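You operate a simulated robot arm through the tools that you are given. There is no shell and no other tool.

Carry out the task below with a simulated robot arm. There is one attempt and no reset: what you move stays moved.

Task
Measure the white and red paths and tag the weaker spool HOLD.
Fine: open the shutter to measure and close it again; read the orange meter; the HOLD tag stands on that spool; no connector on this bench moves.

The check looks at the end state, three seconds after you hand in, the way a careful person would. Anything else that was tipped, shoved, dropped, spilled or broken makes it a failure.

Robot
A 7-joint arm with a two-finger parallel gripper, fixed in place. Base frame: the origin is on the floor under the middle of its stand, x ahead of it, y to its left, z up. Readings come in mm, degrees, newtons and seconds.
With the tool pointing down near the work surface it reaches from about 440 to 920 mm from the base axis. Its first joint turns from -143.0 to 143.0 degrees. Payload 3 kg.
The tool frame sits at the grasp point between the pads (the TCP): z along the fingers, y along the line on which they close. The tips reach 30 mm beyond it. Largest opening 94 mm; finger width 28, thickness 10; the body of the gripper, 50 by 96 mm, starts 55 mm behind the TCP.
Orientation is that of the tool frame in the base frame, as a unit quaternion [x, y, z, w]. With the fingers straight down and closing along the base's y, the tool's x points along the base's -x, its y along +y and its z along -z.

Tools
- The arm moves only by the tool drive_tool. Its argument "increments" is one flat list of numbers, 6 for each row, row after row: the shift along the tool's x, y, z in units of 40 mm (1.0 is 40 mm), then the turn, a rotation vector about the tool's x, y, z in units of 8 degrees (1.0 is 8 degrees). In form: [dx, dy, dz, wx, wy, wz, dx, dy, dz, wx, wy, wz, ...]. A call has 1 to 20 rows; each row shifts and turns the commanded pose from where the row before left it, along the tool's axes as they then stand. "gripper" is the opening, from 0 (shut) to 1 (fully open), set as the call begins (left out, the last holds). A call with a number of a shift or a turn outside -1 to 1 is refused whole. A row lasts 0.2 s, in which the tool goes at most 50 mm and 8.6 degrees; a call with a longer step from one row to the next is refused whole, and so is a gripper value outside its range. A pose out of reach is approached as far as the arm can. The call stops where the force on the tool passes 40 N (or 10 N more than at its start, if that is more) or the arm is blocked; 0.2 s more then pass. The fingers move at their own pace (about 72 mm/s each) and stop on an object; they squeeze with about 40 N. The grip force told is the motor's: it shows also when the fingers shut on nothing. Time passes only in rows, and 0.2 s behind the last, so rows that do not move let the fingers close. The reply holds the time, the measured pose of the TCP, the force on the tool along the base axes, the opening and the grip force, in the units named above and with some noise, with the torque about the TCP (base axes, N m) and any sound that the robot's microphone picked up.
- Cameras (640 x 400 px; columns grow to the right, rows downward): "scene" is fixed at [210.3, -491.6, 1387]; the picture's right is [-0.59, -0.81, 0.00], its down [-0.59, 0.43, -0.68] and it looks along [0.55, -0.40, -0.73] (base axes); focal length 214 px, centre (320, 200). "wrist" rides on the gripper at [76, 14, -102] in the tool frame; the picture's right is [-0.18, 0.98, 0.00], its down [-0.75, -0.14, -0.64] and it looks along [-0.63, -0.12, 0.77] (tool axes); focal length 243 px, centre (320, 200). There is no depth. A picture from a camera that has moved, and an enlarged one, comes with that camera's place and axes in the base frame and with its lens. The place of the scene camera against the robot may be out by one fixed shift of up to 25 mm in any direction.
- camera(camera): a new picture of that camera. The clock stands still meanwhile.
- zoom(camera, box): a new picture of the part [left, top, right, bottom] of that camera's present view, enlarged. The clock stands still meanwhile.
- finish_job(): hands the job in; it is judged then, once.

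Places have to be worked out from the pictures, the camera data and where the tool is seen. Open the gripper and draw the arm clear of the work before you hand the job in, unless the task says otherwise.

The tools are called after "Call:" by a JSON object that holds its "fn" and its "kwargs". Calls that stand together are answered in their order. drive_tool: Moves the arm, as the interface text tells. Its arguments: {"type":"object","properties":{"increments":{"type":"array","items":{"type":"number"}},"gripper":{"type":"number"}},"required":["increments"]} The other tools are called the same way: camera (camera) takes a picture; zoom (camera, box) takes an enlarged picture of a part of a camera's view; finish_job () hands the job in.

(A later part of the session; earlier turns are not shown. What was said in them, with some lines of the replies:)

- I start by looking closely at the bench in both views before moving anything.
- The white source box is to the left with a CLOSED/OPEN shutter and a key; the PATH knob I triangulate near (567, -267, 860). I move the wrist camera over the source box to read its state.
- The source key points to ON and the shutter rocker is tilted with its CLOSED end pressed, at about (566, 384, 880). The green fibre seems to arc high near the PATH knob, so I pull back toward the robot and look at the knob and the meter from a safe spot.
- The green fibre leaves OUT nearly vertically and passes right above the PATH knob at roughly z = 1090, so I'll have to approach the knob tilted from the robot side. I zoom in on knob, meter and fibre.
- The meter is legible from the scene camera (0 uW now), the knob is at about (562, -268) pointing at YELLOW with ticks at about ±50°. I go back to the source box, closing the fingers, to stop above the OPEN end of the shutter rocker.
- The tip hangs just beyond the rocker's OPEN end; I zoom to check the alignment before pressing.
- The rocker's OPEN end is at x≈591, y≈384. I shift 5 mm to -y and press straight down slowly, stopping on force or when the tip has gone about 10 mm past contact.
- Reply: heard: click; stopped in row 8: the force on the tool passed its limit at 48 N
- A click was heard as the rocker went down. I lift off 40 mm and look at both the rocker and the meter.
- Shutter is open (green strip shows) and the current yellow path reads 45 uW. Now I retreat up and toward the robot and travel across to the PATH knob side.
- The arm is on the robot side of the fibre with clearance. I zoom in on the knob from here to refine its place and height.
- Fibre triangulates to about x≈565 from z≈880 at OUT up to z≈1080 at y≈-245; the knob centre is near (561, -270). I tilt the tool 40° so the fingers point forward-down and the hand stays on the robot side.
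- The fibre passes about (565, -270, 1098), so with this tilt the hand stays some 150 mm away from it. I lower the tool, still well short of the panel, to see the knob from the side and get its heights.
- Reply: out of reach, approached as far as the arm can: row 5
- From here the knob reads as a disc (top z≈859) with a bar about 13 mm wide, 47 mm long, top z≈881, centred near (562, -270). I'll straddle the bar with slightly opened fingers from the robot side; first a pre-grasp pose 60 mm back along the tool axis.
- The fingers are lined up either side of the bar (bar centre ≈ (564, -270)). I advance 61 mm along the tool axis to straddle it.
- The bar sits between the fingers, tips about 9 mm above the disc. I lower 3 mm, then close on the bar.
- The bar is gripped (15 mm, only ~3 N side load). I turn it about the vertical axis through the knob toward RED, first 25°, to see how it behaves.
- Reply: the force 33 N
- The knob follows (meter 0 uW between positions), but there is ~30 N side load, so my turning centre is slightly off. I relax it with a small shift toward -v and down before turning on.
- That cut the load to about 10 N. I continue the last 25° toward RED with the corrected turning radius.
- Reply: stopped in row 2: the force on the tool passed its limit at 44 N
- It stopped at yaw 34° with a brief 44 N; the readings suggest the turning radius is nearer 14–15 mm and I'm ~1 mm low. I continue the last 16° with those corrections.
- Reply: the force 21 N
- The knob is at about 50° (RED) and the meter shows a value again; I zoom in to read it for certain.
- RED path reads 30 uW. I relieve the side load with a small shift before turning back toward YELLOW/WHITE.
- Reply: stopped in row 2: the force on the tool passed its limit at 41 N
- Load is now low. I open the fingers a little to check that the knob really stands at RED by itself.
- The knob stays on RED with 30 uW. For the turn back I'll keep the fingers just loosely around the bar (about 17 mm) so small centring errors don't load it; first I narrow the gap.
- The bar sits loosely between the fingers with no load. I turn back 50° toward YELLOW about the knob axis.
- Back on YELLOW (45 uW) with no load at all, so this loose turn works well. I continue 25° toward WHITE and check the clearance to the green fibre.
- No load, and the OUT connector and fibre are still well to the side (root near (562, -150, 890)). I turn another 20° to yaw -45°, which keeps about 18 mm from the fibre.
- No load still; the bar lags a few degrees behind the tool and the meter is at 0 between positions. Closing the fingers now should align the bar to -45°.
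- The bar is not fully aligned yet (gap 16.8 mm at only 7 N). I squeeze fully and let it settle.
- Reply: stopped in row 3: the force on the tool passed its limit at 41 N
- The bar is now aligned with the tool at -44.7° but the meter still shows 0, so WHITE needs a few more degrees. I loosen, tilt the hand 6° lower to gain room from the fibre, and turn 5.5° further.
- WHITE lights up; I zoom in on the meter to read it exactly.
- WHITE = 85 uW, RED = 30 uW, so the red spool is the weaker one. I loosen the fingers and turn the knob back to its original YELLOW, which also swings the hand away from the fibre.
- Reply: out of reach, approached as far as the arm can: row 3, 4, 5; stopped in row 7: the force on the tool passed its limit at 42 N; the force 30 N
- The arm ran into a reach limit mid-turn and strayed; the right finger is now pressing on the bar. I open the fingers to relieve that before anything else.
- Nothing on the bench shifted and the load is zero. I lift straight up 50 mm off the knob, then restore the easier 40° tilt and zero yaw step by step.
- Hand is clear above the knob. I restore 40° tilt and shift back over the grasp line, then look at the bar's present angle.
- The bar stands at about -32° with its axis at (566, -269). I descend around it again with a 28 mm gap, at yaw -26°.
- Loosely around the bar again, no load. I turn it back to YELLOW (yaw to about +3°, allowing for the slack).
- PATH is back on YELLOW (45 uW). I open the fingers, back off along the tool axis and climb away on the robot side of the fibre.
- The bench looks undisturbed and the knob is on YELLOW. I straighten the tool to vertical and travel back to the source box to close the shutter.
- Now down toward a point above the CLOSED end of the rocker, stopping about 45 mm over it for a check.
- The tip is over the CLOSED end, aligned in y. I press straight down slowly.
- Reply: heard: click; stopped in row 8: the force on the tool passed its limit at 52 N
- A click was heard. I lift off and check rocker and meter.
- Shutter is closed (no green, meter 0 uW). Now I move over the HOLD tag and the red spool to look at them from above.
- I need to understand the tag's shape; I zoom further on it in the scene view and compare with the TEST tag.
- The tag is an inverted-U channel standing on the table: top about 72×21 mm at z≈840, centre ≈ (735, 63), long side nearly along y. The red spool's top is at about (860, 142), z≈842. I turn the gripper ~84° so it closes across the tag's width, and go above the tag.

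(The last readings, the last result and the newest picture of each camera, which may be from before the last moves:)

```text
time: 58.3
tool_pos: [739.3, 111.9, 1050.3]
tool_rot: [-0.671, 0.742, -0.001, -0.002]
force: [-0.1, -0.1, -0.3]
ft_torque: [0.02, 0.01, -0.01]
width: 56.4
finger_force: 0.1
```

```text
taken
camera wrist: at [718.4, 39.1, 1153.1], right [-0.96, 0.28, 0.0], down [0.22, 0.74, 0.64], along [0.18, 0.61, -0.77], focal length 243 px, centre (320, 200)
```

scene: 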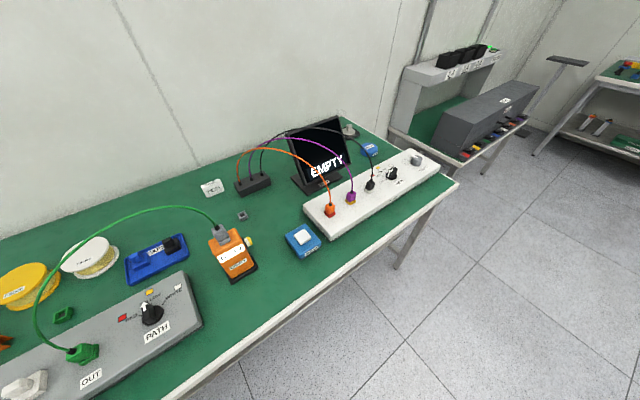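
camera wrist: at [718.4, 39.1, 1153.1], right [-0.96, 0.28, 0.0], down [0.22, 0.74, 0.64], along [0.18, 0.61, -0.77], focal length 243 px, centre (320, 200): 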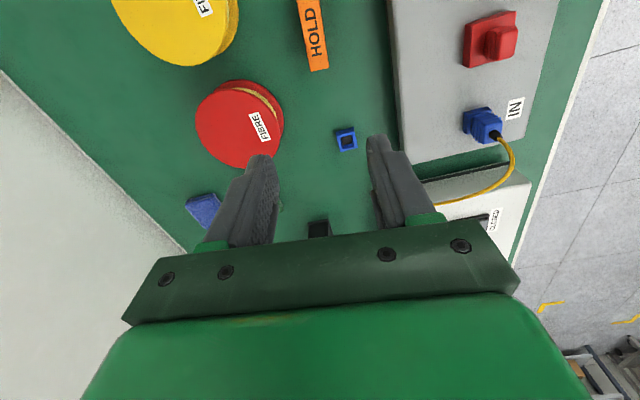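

Yaw is as wanted (84.3°). I move above the tag, 100 mm over its top, and check alignment.

Call:
{"fn": "drive_tool", "kwargs": {"increments": [0.418, -0.006, 0.917, 0, 0, 0, 0.418, -0.006, 0.917, 0, 0, 0, 0.418, -0.006, 0.917, 0, 0, 0, 0, 0, 0, 0, 0, 0], "gripper": 0.6}}

Call:
{"fn": "camera", "kwargs": {"camera": "wrist"}}

Call:
{"fn": "zoom", "kwargs": {"camera": "wrist", "box": [220, 50, 420, 190]}}

```text
time: 59.3
tool_pos: [734.4, 61.5, 939.9]
tool_rot: [-0.67, 0.743, -0.001, -0.002]
force: [-0.2, -0.3, -0.3]
ft_torque: [0.0, 0.02, 0.0]
width: 56.3
finger_force: 0.1
```

```text
taken
camera wrist: at [713.5, -12.0, 1044.1], right [-0.96, 0.28, 0.0], down [0.22, 0.74, 0.64], along [0.18, 0.61, -0.77], focal length 243 px, centre (320, 200)
```

wrist: 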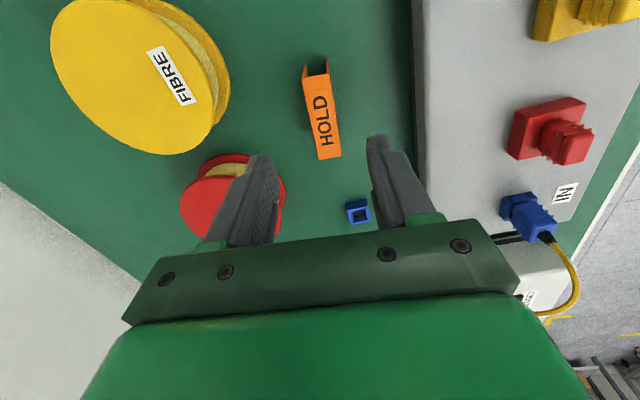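

```text
2.86 times, centred on (320, 120) of wrist
camera zoom: at [713.5, -12.0, 1044.1], right [-0.96, 0.28, 0.0], down [0.22, 0.74, 0.64], along [0.18, 0.61, -0.77], focal length 693 px, centre (320, 429)
```

zoom: 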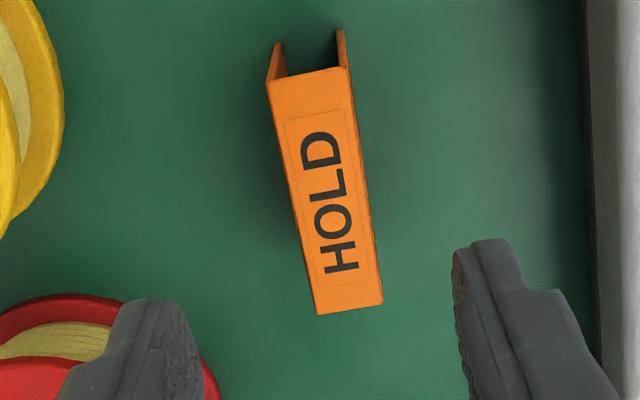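

Two views together put the tag's top at z≈848, its feet at z≈800, centre ≈ (733, 64.5), 69×21 mm, long side 5.8° off y. I shift ~2 mm each way and descend with open fingers to z≈842 around it.

Call:
{"fn": "drive_tool", "kwargs": {"increments": [-0.03, 0.03, 0.6, 0, 0, 0, -0.027, 0.03, 0.6, 0, 0, 0, 0, 0, 0.6, 0, 0, 0, 0, 0, 0, 0, 0, 0], "gripper": 0.6}}

Call:
{"fn": "camera", "kwargs": {"camera": "wrist"}}

```text
time: 60.3
tool_pos: [731.6, 64.6, 869.8]
tool_rot: [-0.67, 0.742, -0.002, -0.002]
force: [-0.1, 0.7, 0.6]
ft_torque: [0.0, 0.0, -0.02]
width: 56.5
finger_force: 0.0
```

```text
taken
camera wrist: at [710.6, -9.4, 973.3], right [-0.96, 0.28, 0.0], down [0.22, 0.74, 0.64], along [0.18, 0.61, -0.77], focal length 243 px, centre (320, 200)
```

wrist: 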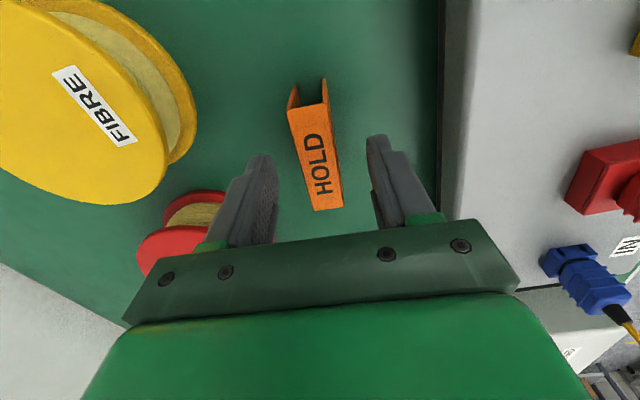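

The tag is nicely between the fingers, centred within 2–3 mm. I descend the last 27 mm and then close on it.

Call:
{"fn": "drive_tool", "kwargs": {"increments": [0.03, -0.015, 0.34, 0, 0, 0, 0.02, -0.015, 0.34, 0, 0, 0, 0, 0, 0, 0, 0, 0], "gripper": 0.6}}

Call:
{"fn": "drive_tool", "kwargs": {"increments": [0, 0, 0, 0, 0, 0, 0, 0, 0, 0, 0, 0, 0, 0, 0, 0, 0, 0], "gripper": 0.1}}

Call:
{"fn": "camera", "kwargs": {"camera": "wrist"}}

```text
time: 61.1
tool_pos: [732.8, 63.5, 840.7]
tool_rot: [-0.669, 0.743, -0.002, -0.002]
force: [-0.4, 0.1, -0.1]
ft_torque: [-0.03, -0.01, -0.03]
width: 56.4
finger_force: 0.1
```

```text
time: 61.9
tool_pos: [733.4, 63.0, 841.7]
tool_rot: [-0.67, 0.742, -0.001, -0.003]
force: [0.0, -0.3, 0.3]
ft_torque: [0.01, -0.03, 0.0]
width: 25.0
finger_force: 39.9
```

```text
taken
camera wrist: at [712.1, -10.5, 945.0], right [-0.96, 0.28, 0.0], down [0.22, 0.74, 0.64], along [0.18, 0.61, -0.77], focal length 243 px, centre (320, 200)
```

wrist: 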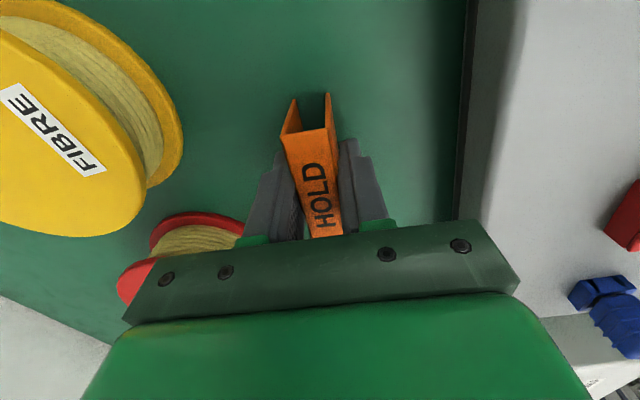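

The tag is gripped (25 mm, 40 N). I lift straight up 80 mm and check that it hangs level.

Call:
{"fn": "drive_tool", "kwargs": {"increments": [0, 0, -0.25, 0, 0, 0, 0, 0, -0.5, 0, 0, 0, 0, 0, -0.625, 0, 0, 0, 0, 0, -0.625, 0, 0, 0, 0, 0, 0, 0, 0, 0]}}

Call:
{"fn": "camera", "kwargs": {"camera": "wrist"}}

```text
time: 63.1
tool_pos: [734.8, 62.4, 922.1]
tool_rot: [-0.669, 0.743, -0.002, -0.003]
force: [0.5, 0.5, -0.3]
ft_torque: [0.01, -0.02, -0.02]
width: 25.0
finger_force: 40.2
```

```text
taken
camera wrist: at [713.5, -12.0, 1025.6], right [-0.96, 0.28, 0.0], down [0.22, 0.74, 0.64], along [0.18, 0.61, -0.77], focal length 243 px, centre (320, 200)
```

wrist: 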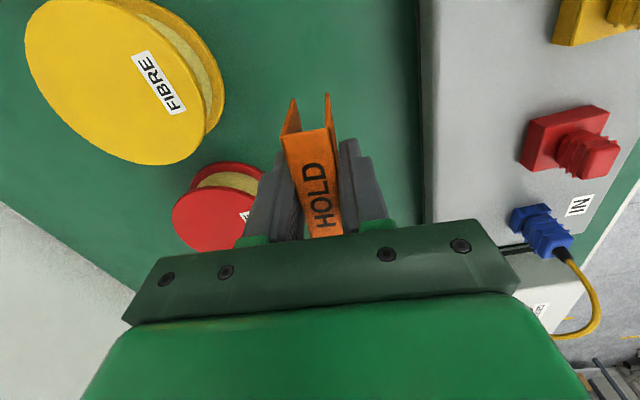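

The tag hangs level. I carry it at z≈960 to a point just short of the red spool to measure the spool's top.

Call:
{"fn": "drive_tool", "kwargs": {"increments": [0, 0, -0.95, 0, 0, 0, -0.3125, -0.741, 0, 0, 0, 0, -0.3125, -0.741, 0, 0, 0, 0, -0.3125, -0.741, 0, 0, 0, 0, -0.3125, -0.741, 0, 0, 0, 0, 0, 0, 0, 0, 0, 0]}}

Call:
{"fn": "camera", "kwargs": {"camera": "wrist"}}

Call:
{"fn": "camera", "kwargs": {"camera": "scene"}}

```text
time: 64.5
tool_pos: [854.6, 98.6, 957.6]
tool_rot: [-0.67, 0.743, 0.0, -0.002]
force: [-0.3, 0.0, 0.1]
ft_torque: [-0.01, -0.01, 0.01]
width: 24.8
finger_force: 40.1
```

```text
taken
camera wrist: at [835.3, 24.5, 1060.4], right [-0.96, 0.28, 0.0], down [0.22, 0.74, 0.64], along [0.18, 0.61, -0.77], focal length 243 px, centre (320, 200)
```

wrist: 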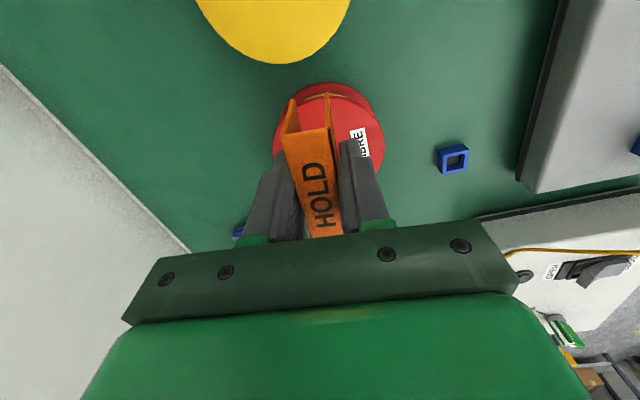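

```text
taken
```

scene: 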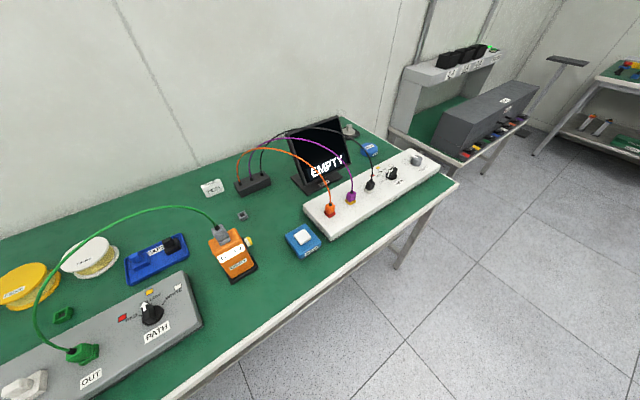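

Call:
{"fn": "zoom", "kwargs": {"camera": "wrist", "box": [220, 60, 440, 220]}}

```text
2.50 times, centred on (330, 140) of wrist
camera zoom: at [835.3, 24.5, 1060.4], right [-0.96, 0.28, 0.0], down [0.22, 0.74, 0.64], along [0.18, 0.61, -0.77], focal length 606 px, centre (295, 350)
```

zoom: 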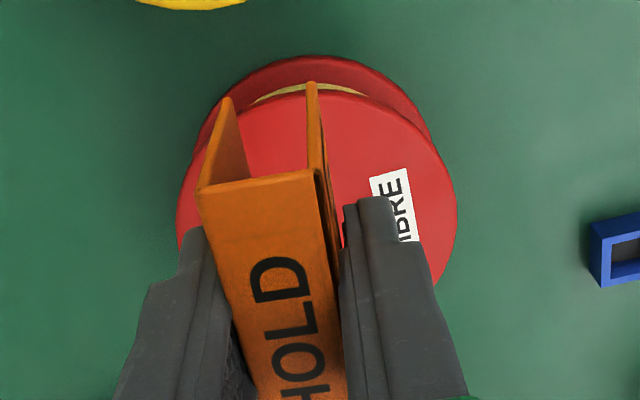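

The red disc's centre comes out near (858, 141), top z≈845. I move the tag over the centre.

Call:
{"fn": "drive_tool", "kwargs": {"increments": [-0.53, 0.0375, 0, 0, 0, 0, -0.53, 0.0375, 0, 0, 0, 0, 0, 0, 0, 0, 0, 0]}}

Call:
{"fn": "camera", "kwargs": {"camera": "wrist"}}

Call:
{"fn": "zoom", "kwargs": {"camera": "wrist", "box": [220, 60, 440, 220]}}

```text
time: 65.3
tool_pos: [857.8, 140.0, 957.1]
tool_rot: [-0.67, 0.743, -0.001, -0.001]
force: [0.1, 1.0, -0.6]
ft_torque: [0.0, 0.02, -0.04]
width: 24.9
finger_force: 40.2
```

```text
taken
camera wrist: at [836.9, 67.9, 1061.0], right [-0.96, 0.28, 0.0], down [0.22, 0.74, 0.64], along [0.18, 0.61, -0.77], focal length 243 px, centre (320, 200)
```

wrist: 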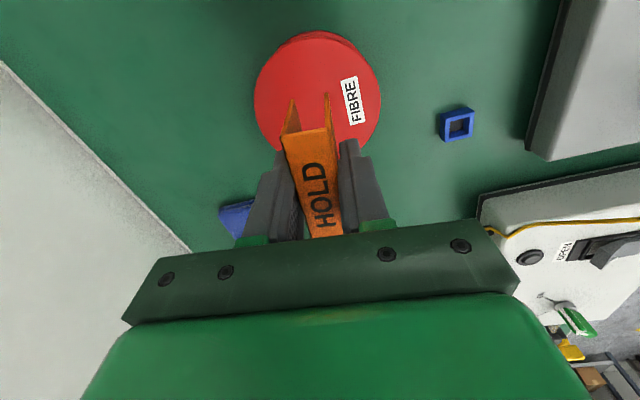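

```text
2.50 times, centred on (330, 140) of wrist
camera zoom: at [836.9, 67.9, 1061.0], right [-0.96, 0.28, 0.0], down [0.22, 0.74, 0.64], along [0.18, 0.61, -0.77], focal length 606 px, centre (295, 350)
```

zoom: 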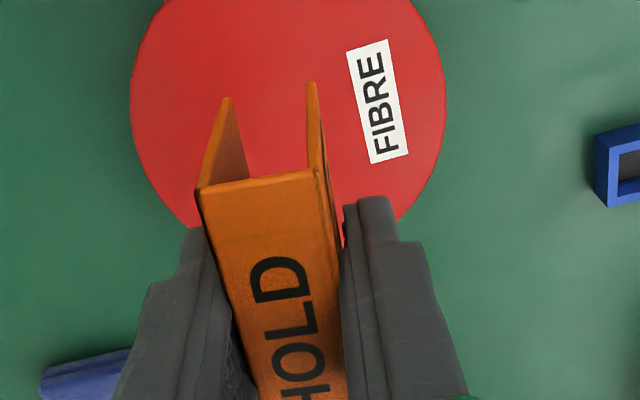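

Call:
{"fn": "zoom", "kwargs": {"camera": "wrist", "box": [240, 20, 400, 120]}}

```text
4.00 times, centred on (320, 70) of wrist
camera zoom: at [836.9, 67.9, 1061.0], right [-0.96, 0.28, 0.0], down [0.22, 0.74, 0.64], along [0.18, 0.61, -0.77], focal length 970 px, centre (320, 720)
```

zoom: 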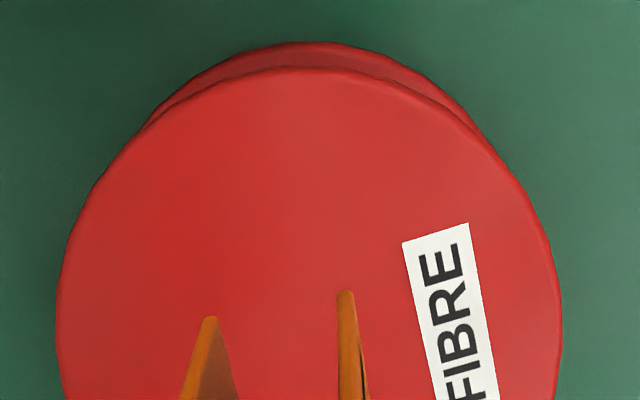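

Disc fits centre (860, 140.5), top z≈846, radius ≈54; the tag is above its centre within 2 mm. I lower it to about 10 mm above the disc.

Call:
{"fn": "drive_tool", "kwargs": {"increments": [0, 0, 0.5, 0, 0, 0, 0, 0, 0.5, 0, 0, 0, 0, 0, 0.45, 0, 0, 0, 0, 0, 0, 0, 0, 0]}}

Call:
{"fn": "camera", "kwargs": {"camera": "wrist"}}

Call:
{"fn": "zoom", "kwargs": {"camera": "wrist", "box": [240, 20, 400, 180]}}

```text
time: 66.3
tool_pos: [857.2, 140.3, 899.1]
tool_rot: [-0.67, 0.742, -0.001, -0.002]
force: [0.3, 0.6, -0.1]
ft_torque: [-0.02, 0.0, 0.02]
width: 25.0
finger_force: 39.8
```

```text
taken
camera wrist: at [836.8, 67.7, 1003.1], right [-0.96, 0.28, 0.0], down [0.22, 0.74, 0.64], along [0.18, 0.61, -0.77], focal length 243 px, centre (320, 200)
```

wrist: 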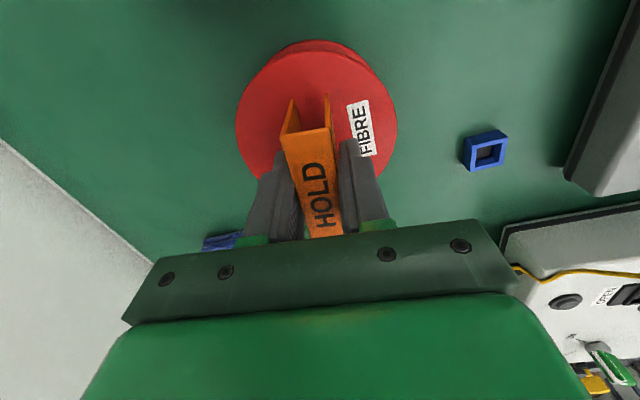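

```text
2.50 times, centred on (320, 100) of wrist
camera zoom: at [836.8, 67.7, 1003.1], right [-0.96, 0.28, 0.0], down [0.22, 0.74, 0.64], along [0.18, 0.61, -0.77], focal length 606 px, centre (320, 450)
```

zoom: 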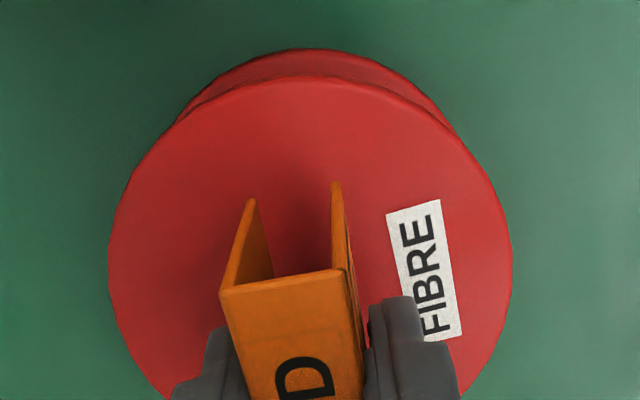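

About 10 mm to go with faint shadows under the legs. I step down slowly, watching the vertical force.

Call:
{"fn": "drive_tool", "kwargs": {"increments": [0, 0, 0.05, 0, 0, 0, 0, 0, 0.05, 0, 0, 0, 0, 0, 0.05, 0, 0, 0, 0, 0, 0, 0, 0, 0]}}

Call:
{"fn": "zoom", "kwargs": {"camera": "wrist", "box": [240, 20, 400, 180]}}

```text
time: 67.3
tool_pos: [858.8, 142.8, 894.3]
tool_rot: [-0.67, 0.743, 0.0, -0.001]
force: [0.2, -0.6, -0.5]
ft_torque: [-0.05, 0.0, 0.03]
width: 25.0
finger_force: 39.9
```

```text
2.50 times, centred on (320, 100) of wrist
camera zoom: at [837.0, 69.3, 997.1], right [-0.96, 0.28, 0.0], down [0.22, 0.74, 0.64], along [0.18, 0.61, -0.77], focal length 606 px, centre (320, 450)
```

zoom: 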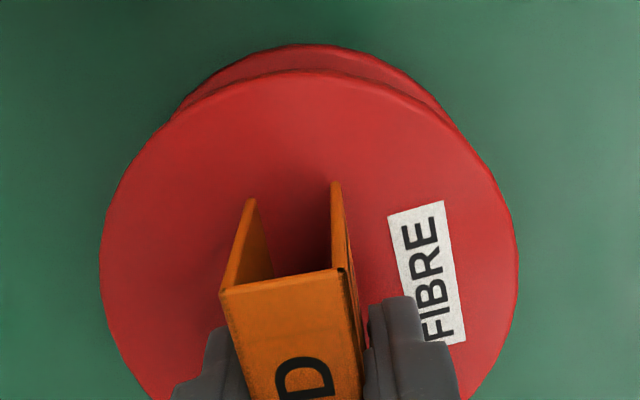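

No contact yet at z≈893; I continue in 1.5 mm steps.

Call:
{"fn": "drive_tool", "kwargs": {"increments": [0, 0, 0.04, 0, 0, 0, 0, 0, 0.04, 0, 0, 0, 0, 0, 0, 0, 0, 0]}}

Call:
{"fn": "drive_tool", "kwargs": {"increments": [0, 0, 0.04, 0, 0, 0, 0, 0, 0, 0, 0, 0]}}

Call:
{"fn": "zoom", "kwargs": {"camera": "wrist", "box": [240, 20, 400, 180]}}

```text
time: 68.1
tool_pos: [858.0, 142.0, 891.8]
tool_rot: [-0.67, 0.742, -0.001, -0.002]
force: [-2.1, 1.8, 13.7]
ft_torque: [0.07, 0.01, 0.0]
width: 25.3
finger_force: 40.1
```

```text
time: 68.7
tool_pos: [858.5, 141.8, 889.4]
tool_rot: [-0.67, 0.742, -0.002, -0.001]
force: [1.2, 1.0, 29.7]
ft_torque: [-0.01, -0.02, 0.0]
width: 25.3
finger_force: 40.2
```

```text
2.50 times, centred on (320, 100) of wrist
camera zoom: at [837.2, 68.6, 993.1], right [-0.96, 0.28, 0.0], down [0.22, 0.74, 0.64], along [0.18, 0.61, -0.77], focal length 606 px, centre (320, 450)
```

zoom: 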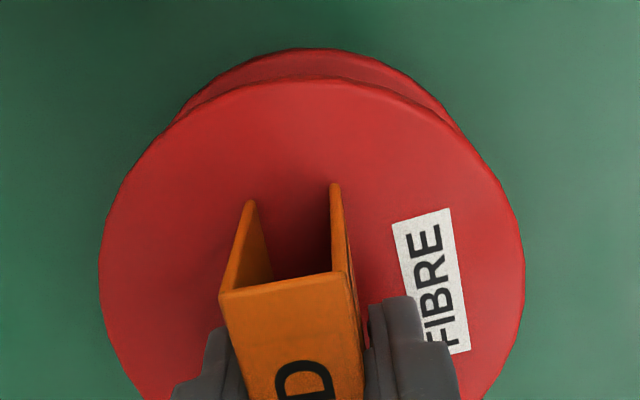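

Firm contact (30 N). I ease up 2.6 mm to take the load off, then open the fingers.

Call:
{"fn": "drive_tool", "kwargs": {"increments": [0, 0, -0.062, 0, 0, 0, 0, 0, 0, 0, 0, 0]}}

```text
time: 69.3
tool_pos: [856.6, 142.3, 890.3]
tool_rot: [-0.67, 0.742, 0.0, -0.003]
force: [0.4, 0.3, 2.1]
ft_torque: [0.1, 0.03, -0.01]
width: 25.0
finger_force: 40.3
```

Only 2 N of load remains, with the tag resting on the spool. I open the fingers.

Call:
{"fn": "drive_tool", "kwargs": {"increments": [0, 0, 0, 0, 0, 0, 0, 0, 0, 0, 0, 0], "gripper": 0.5}}

Call:
{"fn": "camera", "kwargs": {"camera": "wrist"}}

```text
time: 69.9
tool_pos: [858.2, 142.9, 890.6]
tool_rot: [-0.67, 0.742, -0.001, -0.002]
force: [0.7, 0.3, -0.9]
ft_torque: [-0.02, 0.02, 0.03]
width: 46.9
finger_force: 0.1
```

```text
taken
camera wrist: at [837.1, 68.2, 994.5], right [-0.96, 0.28, 0.0], down [0.22, 0.74, 0.64], along [0.18, 0.61, -0.77], focal length 243 px, centre (320, 200)
```

wrist: 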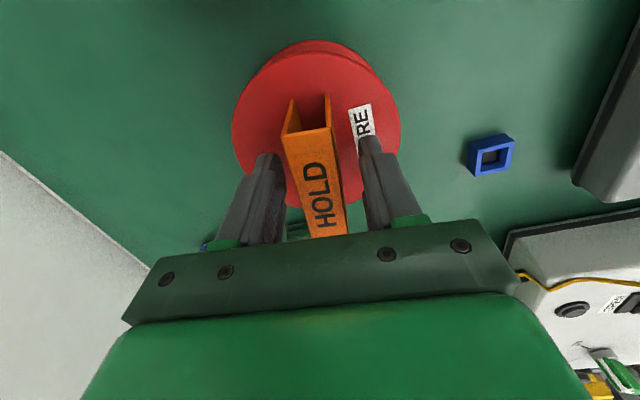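

The tag stands free on the red spool. I raise the open gripper straight up.

Call:
{"fn": "drive_tool", "kwargs": {"increments": [0, 0, -0.25, 0, 0, 0, 0, 0, -0.4, 0, 0, 0, 0, 0, -0.7, 0, 0, 0, 0, 0, -0.9, 0, 0, 0, 0, 0, -0.9, 0, 0, 0, 0, 0, -0.9, 0, 0, 0, 0, 0, 0, 0, 0, 0]}}

Call:
{"fn": "camera", "kwargs": {"camera": "wrist"}}

```text
time: 71.5
tool_pos: [857.9, 142.7, 1052.8]
tool_rot: [-0.67, 0.743, 0.0, -0.001]
force: [-0.2, -0.8, 0.4]
ft_torque: [-0.01, -0.01, 0.01]
width: 47.3
finger_force: 0.1
```

```text
taken
camera wrist: at [836.8, 68.8, 1156.7], right [-0.96, 0.28, 0.0], down [0.22, 0.74, 0.64], along [0.18, 0.61, -0.77], focal length 243 px, centre (320, 200)
```

wrist: 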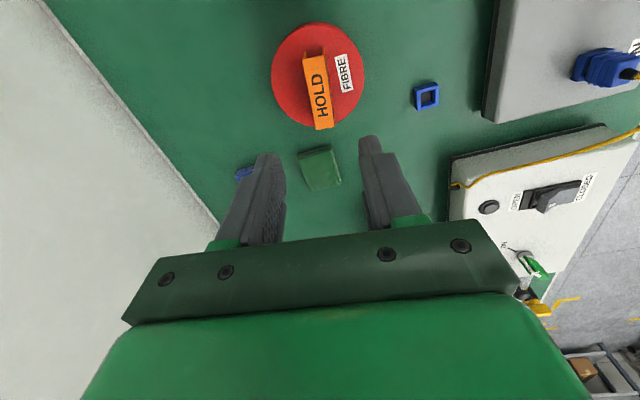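

HOLD stands upright on the red spool, fingers clear. I retreat up and back toward the start pose, turning the gripper back.

Call:
{"fn": "drive_tool", "kwargs": {"increments": [-0.15, 0.851, -0.432, 0, 0, 0, -0.15, 0.851, -0.432, 0, 0, 0, -0.15, 0.851, -0.432, 0, 0, 0, -0.15, 0.851, -0.432, 0, 0, 0, -0.15, 0.851, -0.432, 0, 0, 0, -0.15, 0.851, -0.432, 0, 0, 0, -0.15, 0.851, -0.432, 0, 0, 0, -0.15, 0.851, -0.432, 0, 0, 0, -0.15, 0.851, -0.432, 0, 0, 0, -0.15, 0.851, -0.432, 0, 0, 0, -0.15, 0.851, -0.432, 0, 0, 0], "gripper": 1}}

Call:
{"fn": "drive_tool", "kwargs": {"increments": [0, 0, 0, 0, 0, 0.958, 0, 0, 0, 0, 0, 0.958, 0, 0, 0, 0, 0, 0.958, 0, 0, 0, 0, 0, 0.958, 0, 0, 0, 0, 0, 0.958, 0, 0, 0, 0, 0, 0.958, 0, 0, 0, 0, 0, 0.958, 0, 0, 0, 0, 0, 0.958, 0, 0, 0, 0, 0, 0.958, 0, 0, 0, 0, 0, 0.958, 0, 0, 0, 0, 0, 0.958]}}

Call:
{"fn": "camera", "kwargs": {"camera": "wrist"}}

Call:
{"fn": "camera", "kwargs": {"camera": "scene"}}

```text
time: 73.9
tool_pos: [493.0, 247.3, 1242.4]
tool_rot: [-0.67, 0.743, 0.0, -0.003]
force: [-0.6, -0.5, 0.3]
ft_torque: [0.01, 0.0, 0.03]
width: 94.1
finger_force: 0.1
```

```text
time: 76.3
tool_pos: [493.8, 248.8, 1243.7]
tool_rot: [0.003, 1.0, -0.003, -0.001]
force: [1.6, 0.3, -0.5]
ft_torque: [-0.03, -0.03, -0.02]
width: 93.9
finger_force: 0.0
```

```text
taken
camera wrist: at [418.5, 263.8, 1347.2], right [0.19, 0.98, 0.0], down [0.75, -0.14, 0.64], along [0.63, -0.12, -0.77], focal length 243 px, centre (320, 200)
```

wrist: 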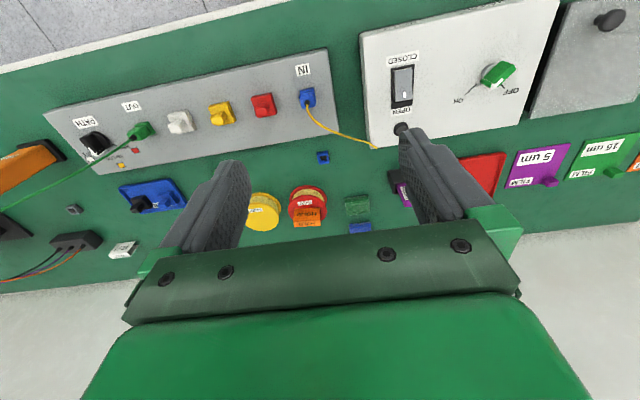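

```text
taken
```

scene: 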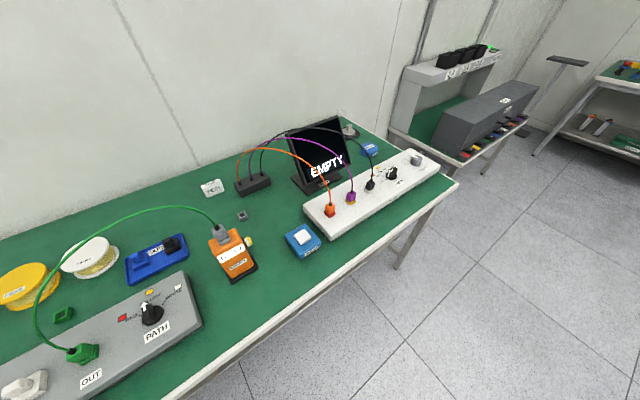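

Everything matches the starting layout apart from the tag; I take last close looks at the shutter, the spool with the tag, the panel and the meter.

Call:
{"fn": "zoom", "kwargs": {"camera": "wrist", "box": [370, 40, 450, 140]}}

Call:
{"fn": "zoom", "kwargs": {"camera": "wrist", "box": [230, 150, 390, 250]}}

Call:
{"fn": "zoom", "kwargs": {"camera": "scene", "box": [0, 200, 280, 390]}}

Call:
{"fn": "zoom", "kwargs": {"camera": "wrist", "box": [40, 60, 340, 200]}}

```text
4.00 times, centred on (410, 90) of wrist
camera zoom: at [418.5, 263.8, 1347.2], right [0.19, 0.98, 0.0], down [0.75, -0.14, 0.64], along [0.63, -0.12, -0.77], focal length 970 px, centre (-40, 640)
```

zoom: 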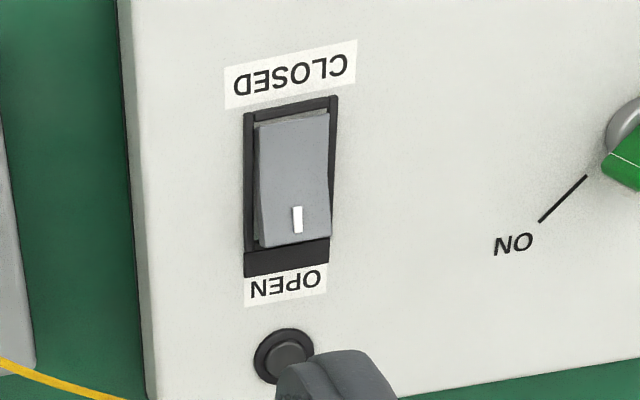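

```text
4.00 times, centred on (310, 200) of wrist
camera zoom: at [418.5, 263.8, 1347.2], right [0.19, 0.98, 0.0], down [0.75, -0.14, 0.64], along [0.63, -0.12, -0.77], focal length 970 px, centre (360, 200)
```

zoom: 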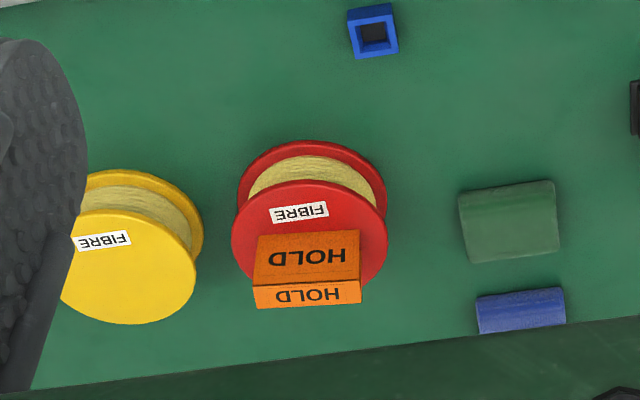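

```text
2.11 times, centred on (140, 295) of scene
camera zoom: at [210.3, -491.6, 1387.0], right [-0.59, -0.81, 0.0], down [-0.59, 0.43, -0.68], along [0.55, -0.4, -0.73], focal length 452 px, centre (699, 0)
```

zoom: 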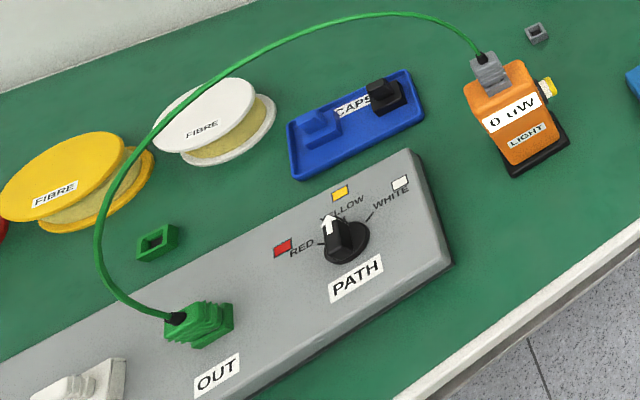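

```text
2.13 times, centred on (190, 130) of wrist
camera zoom: at [418.5, 263.8, 1347.2], right [0.19, 0.98, 0.0], down [0.75, -0.14, 0.64], along [0.63, -0.12, -0.77], focal length 518 px, centre (597, 349)
```

zoom: 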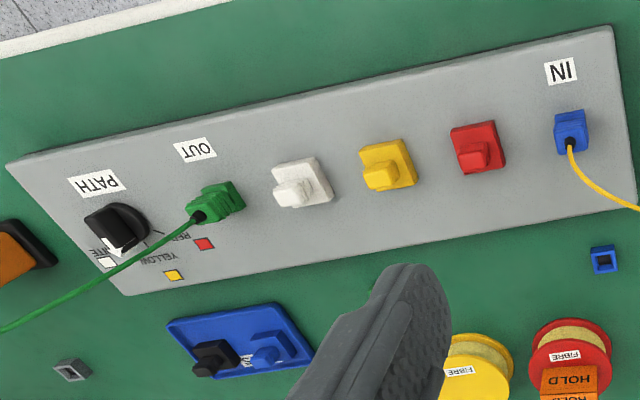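

The final check is good. The shutter is closed, the meter is at 0 uW, and the PATH knob is back on YELLOW. All connectors are in place, HOLD stands on the red spool (RED 30 uW against WHITE 85 uW), and the arm is clear with its gripper open, so I hand the job in.

Call:
{"fn": "finish_job", "kwargs": {}}

```text
The job is handed in.
```

I measured both paths on the orange meter. White reads 85 uW and red reads 30 uW, so red is weaker, and the HOLD tag now stands upright on the red spool.

- **Shutter:** I opened it to measure and closed it again. The meter is back at 0 uW.
- **PATH knob:** I turned it back to YELLOW, where I found it; that path reads 45 uW.
- **Connectors:** none looks moved from where it started in the final pictures, and the green fibre looks undisturbed.
- **Knob contact:** while I was turning the knob back from WHITE, the arm hit a reach limit and one finger pressed on it, with up to 42 N on the tool. I saw no damage or shift afterwards, and the knob still selects YELLOW normally.

The gripper is open and the arm is clear of the bench.
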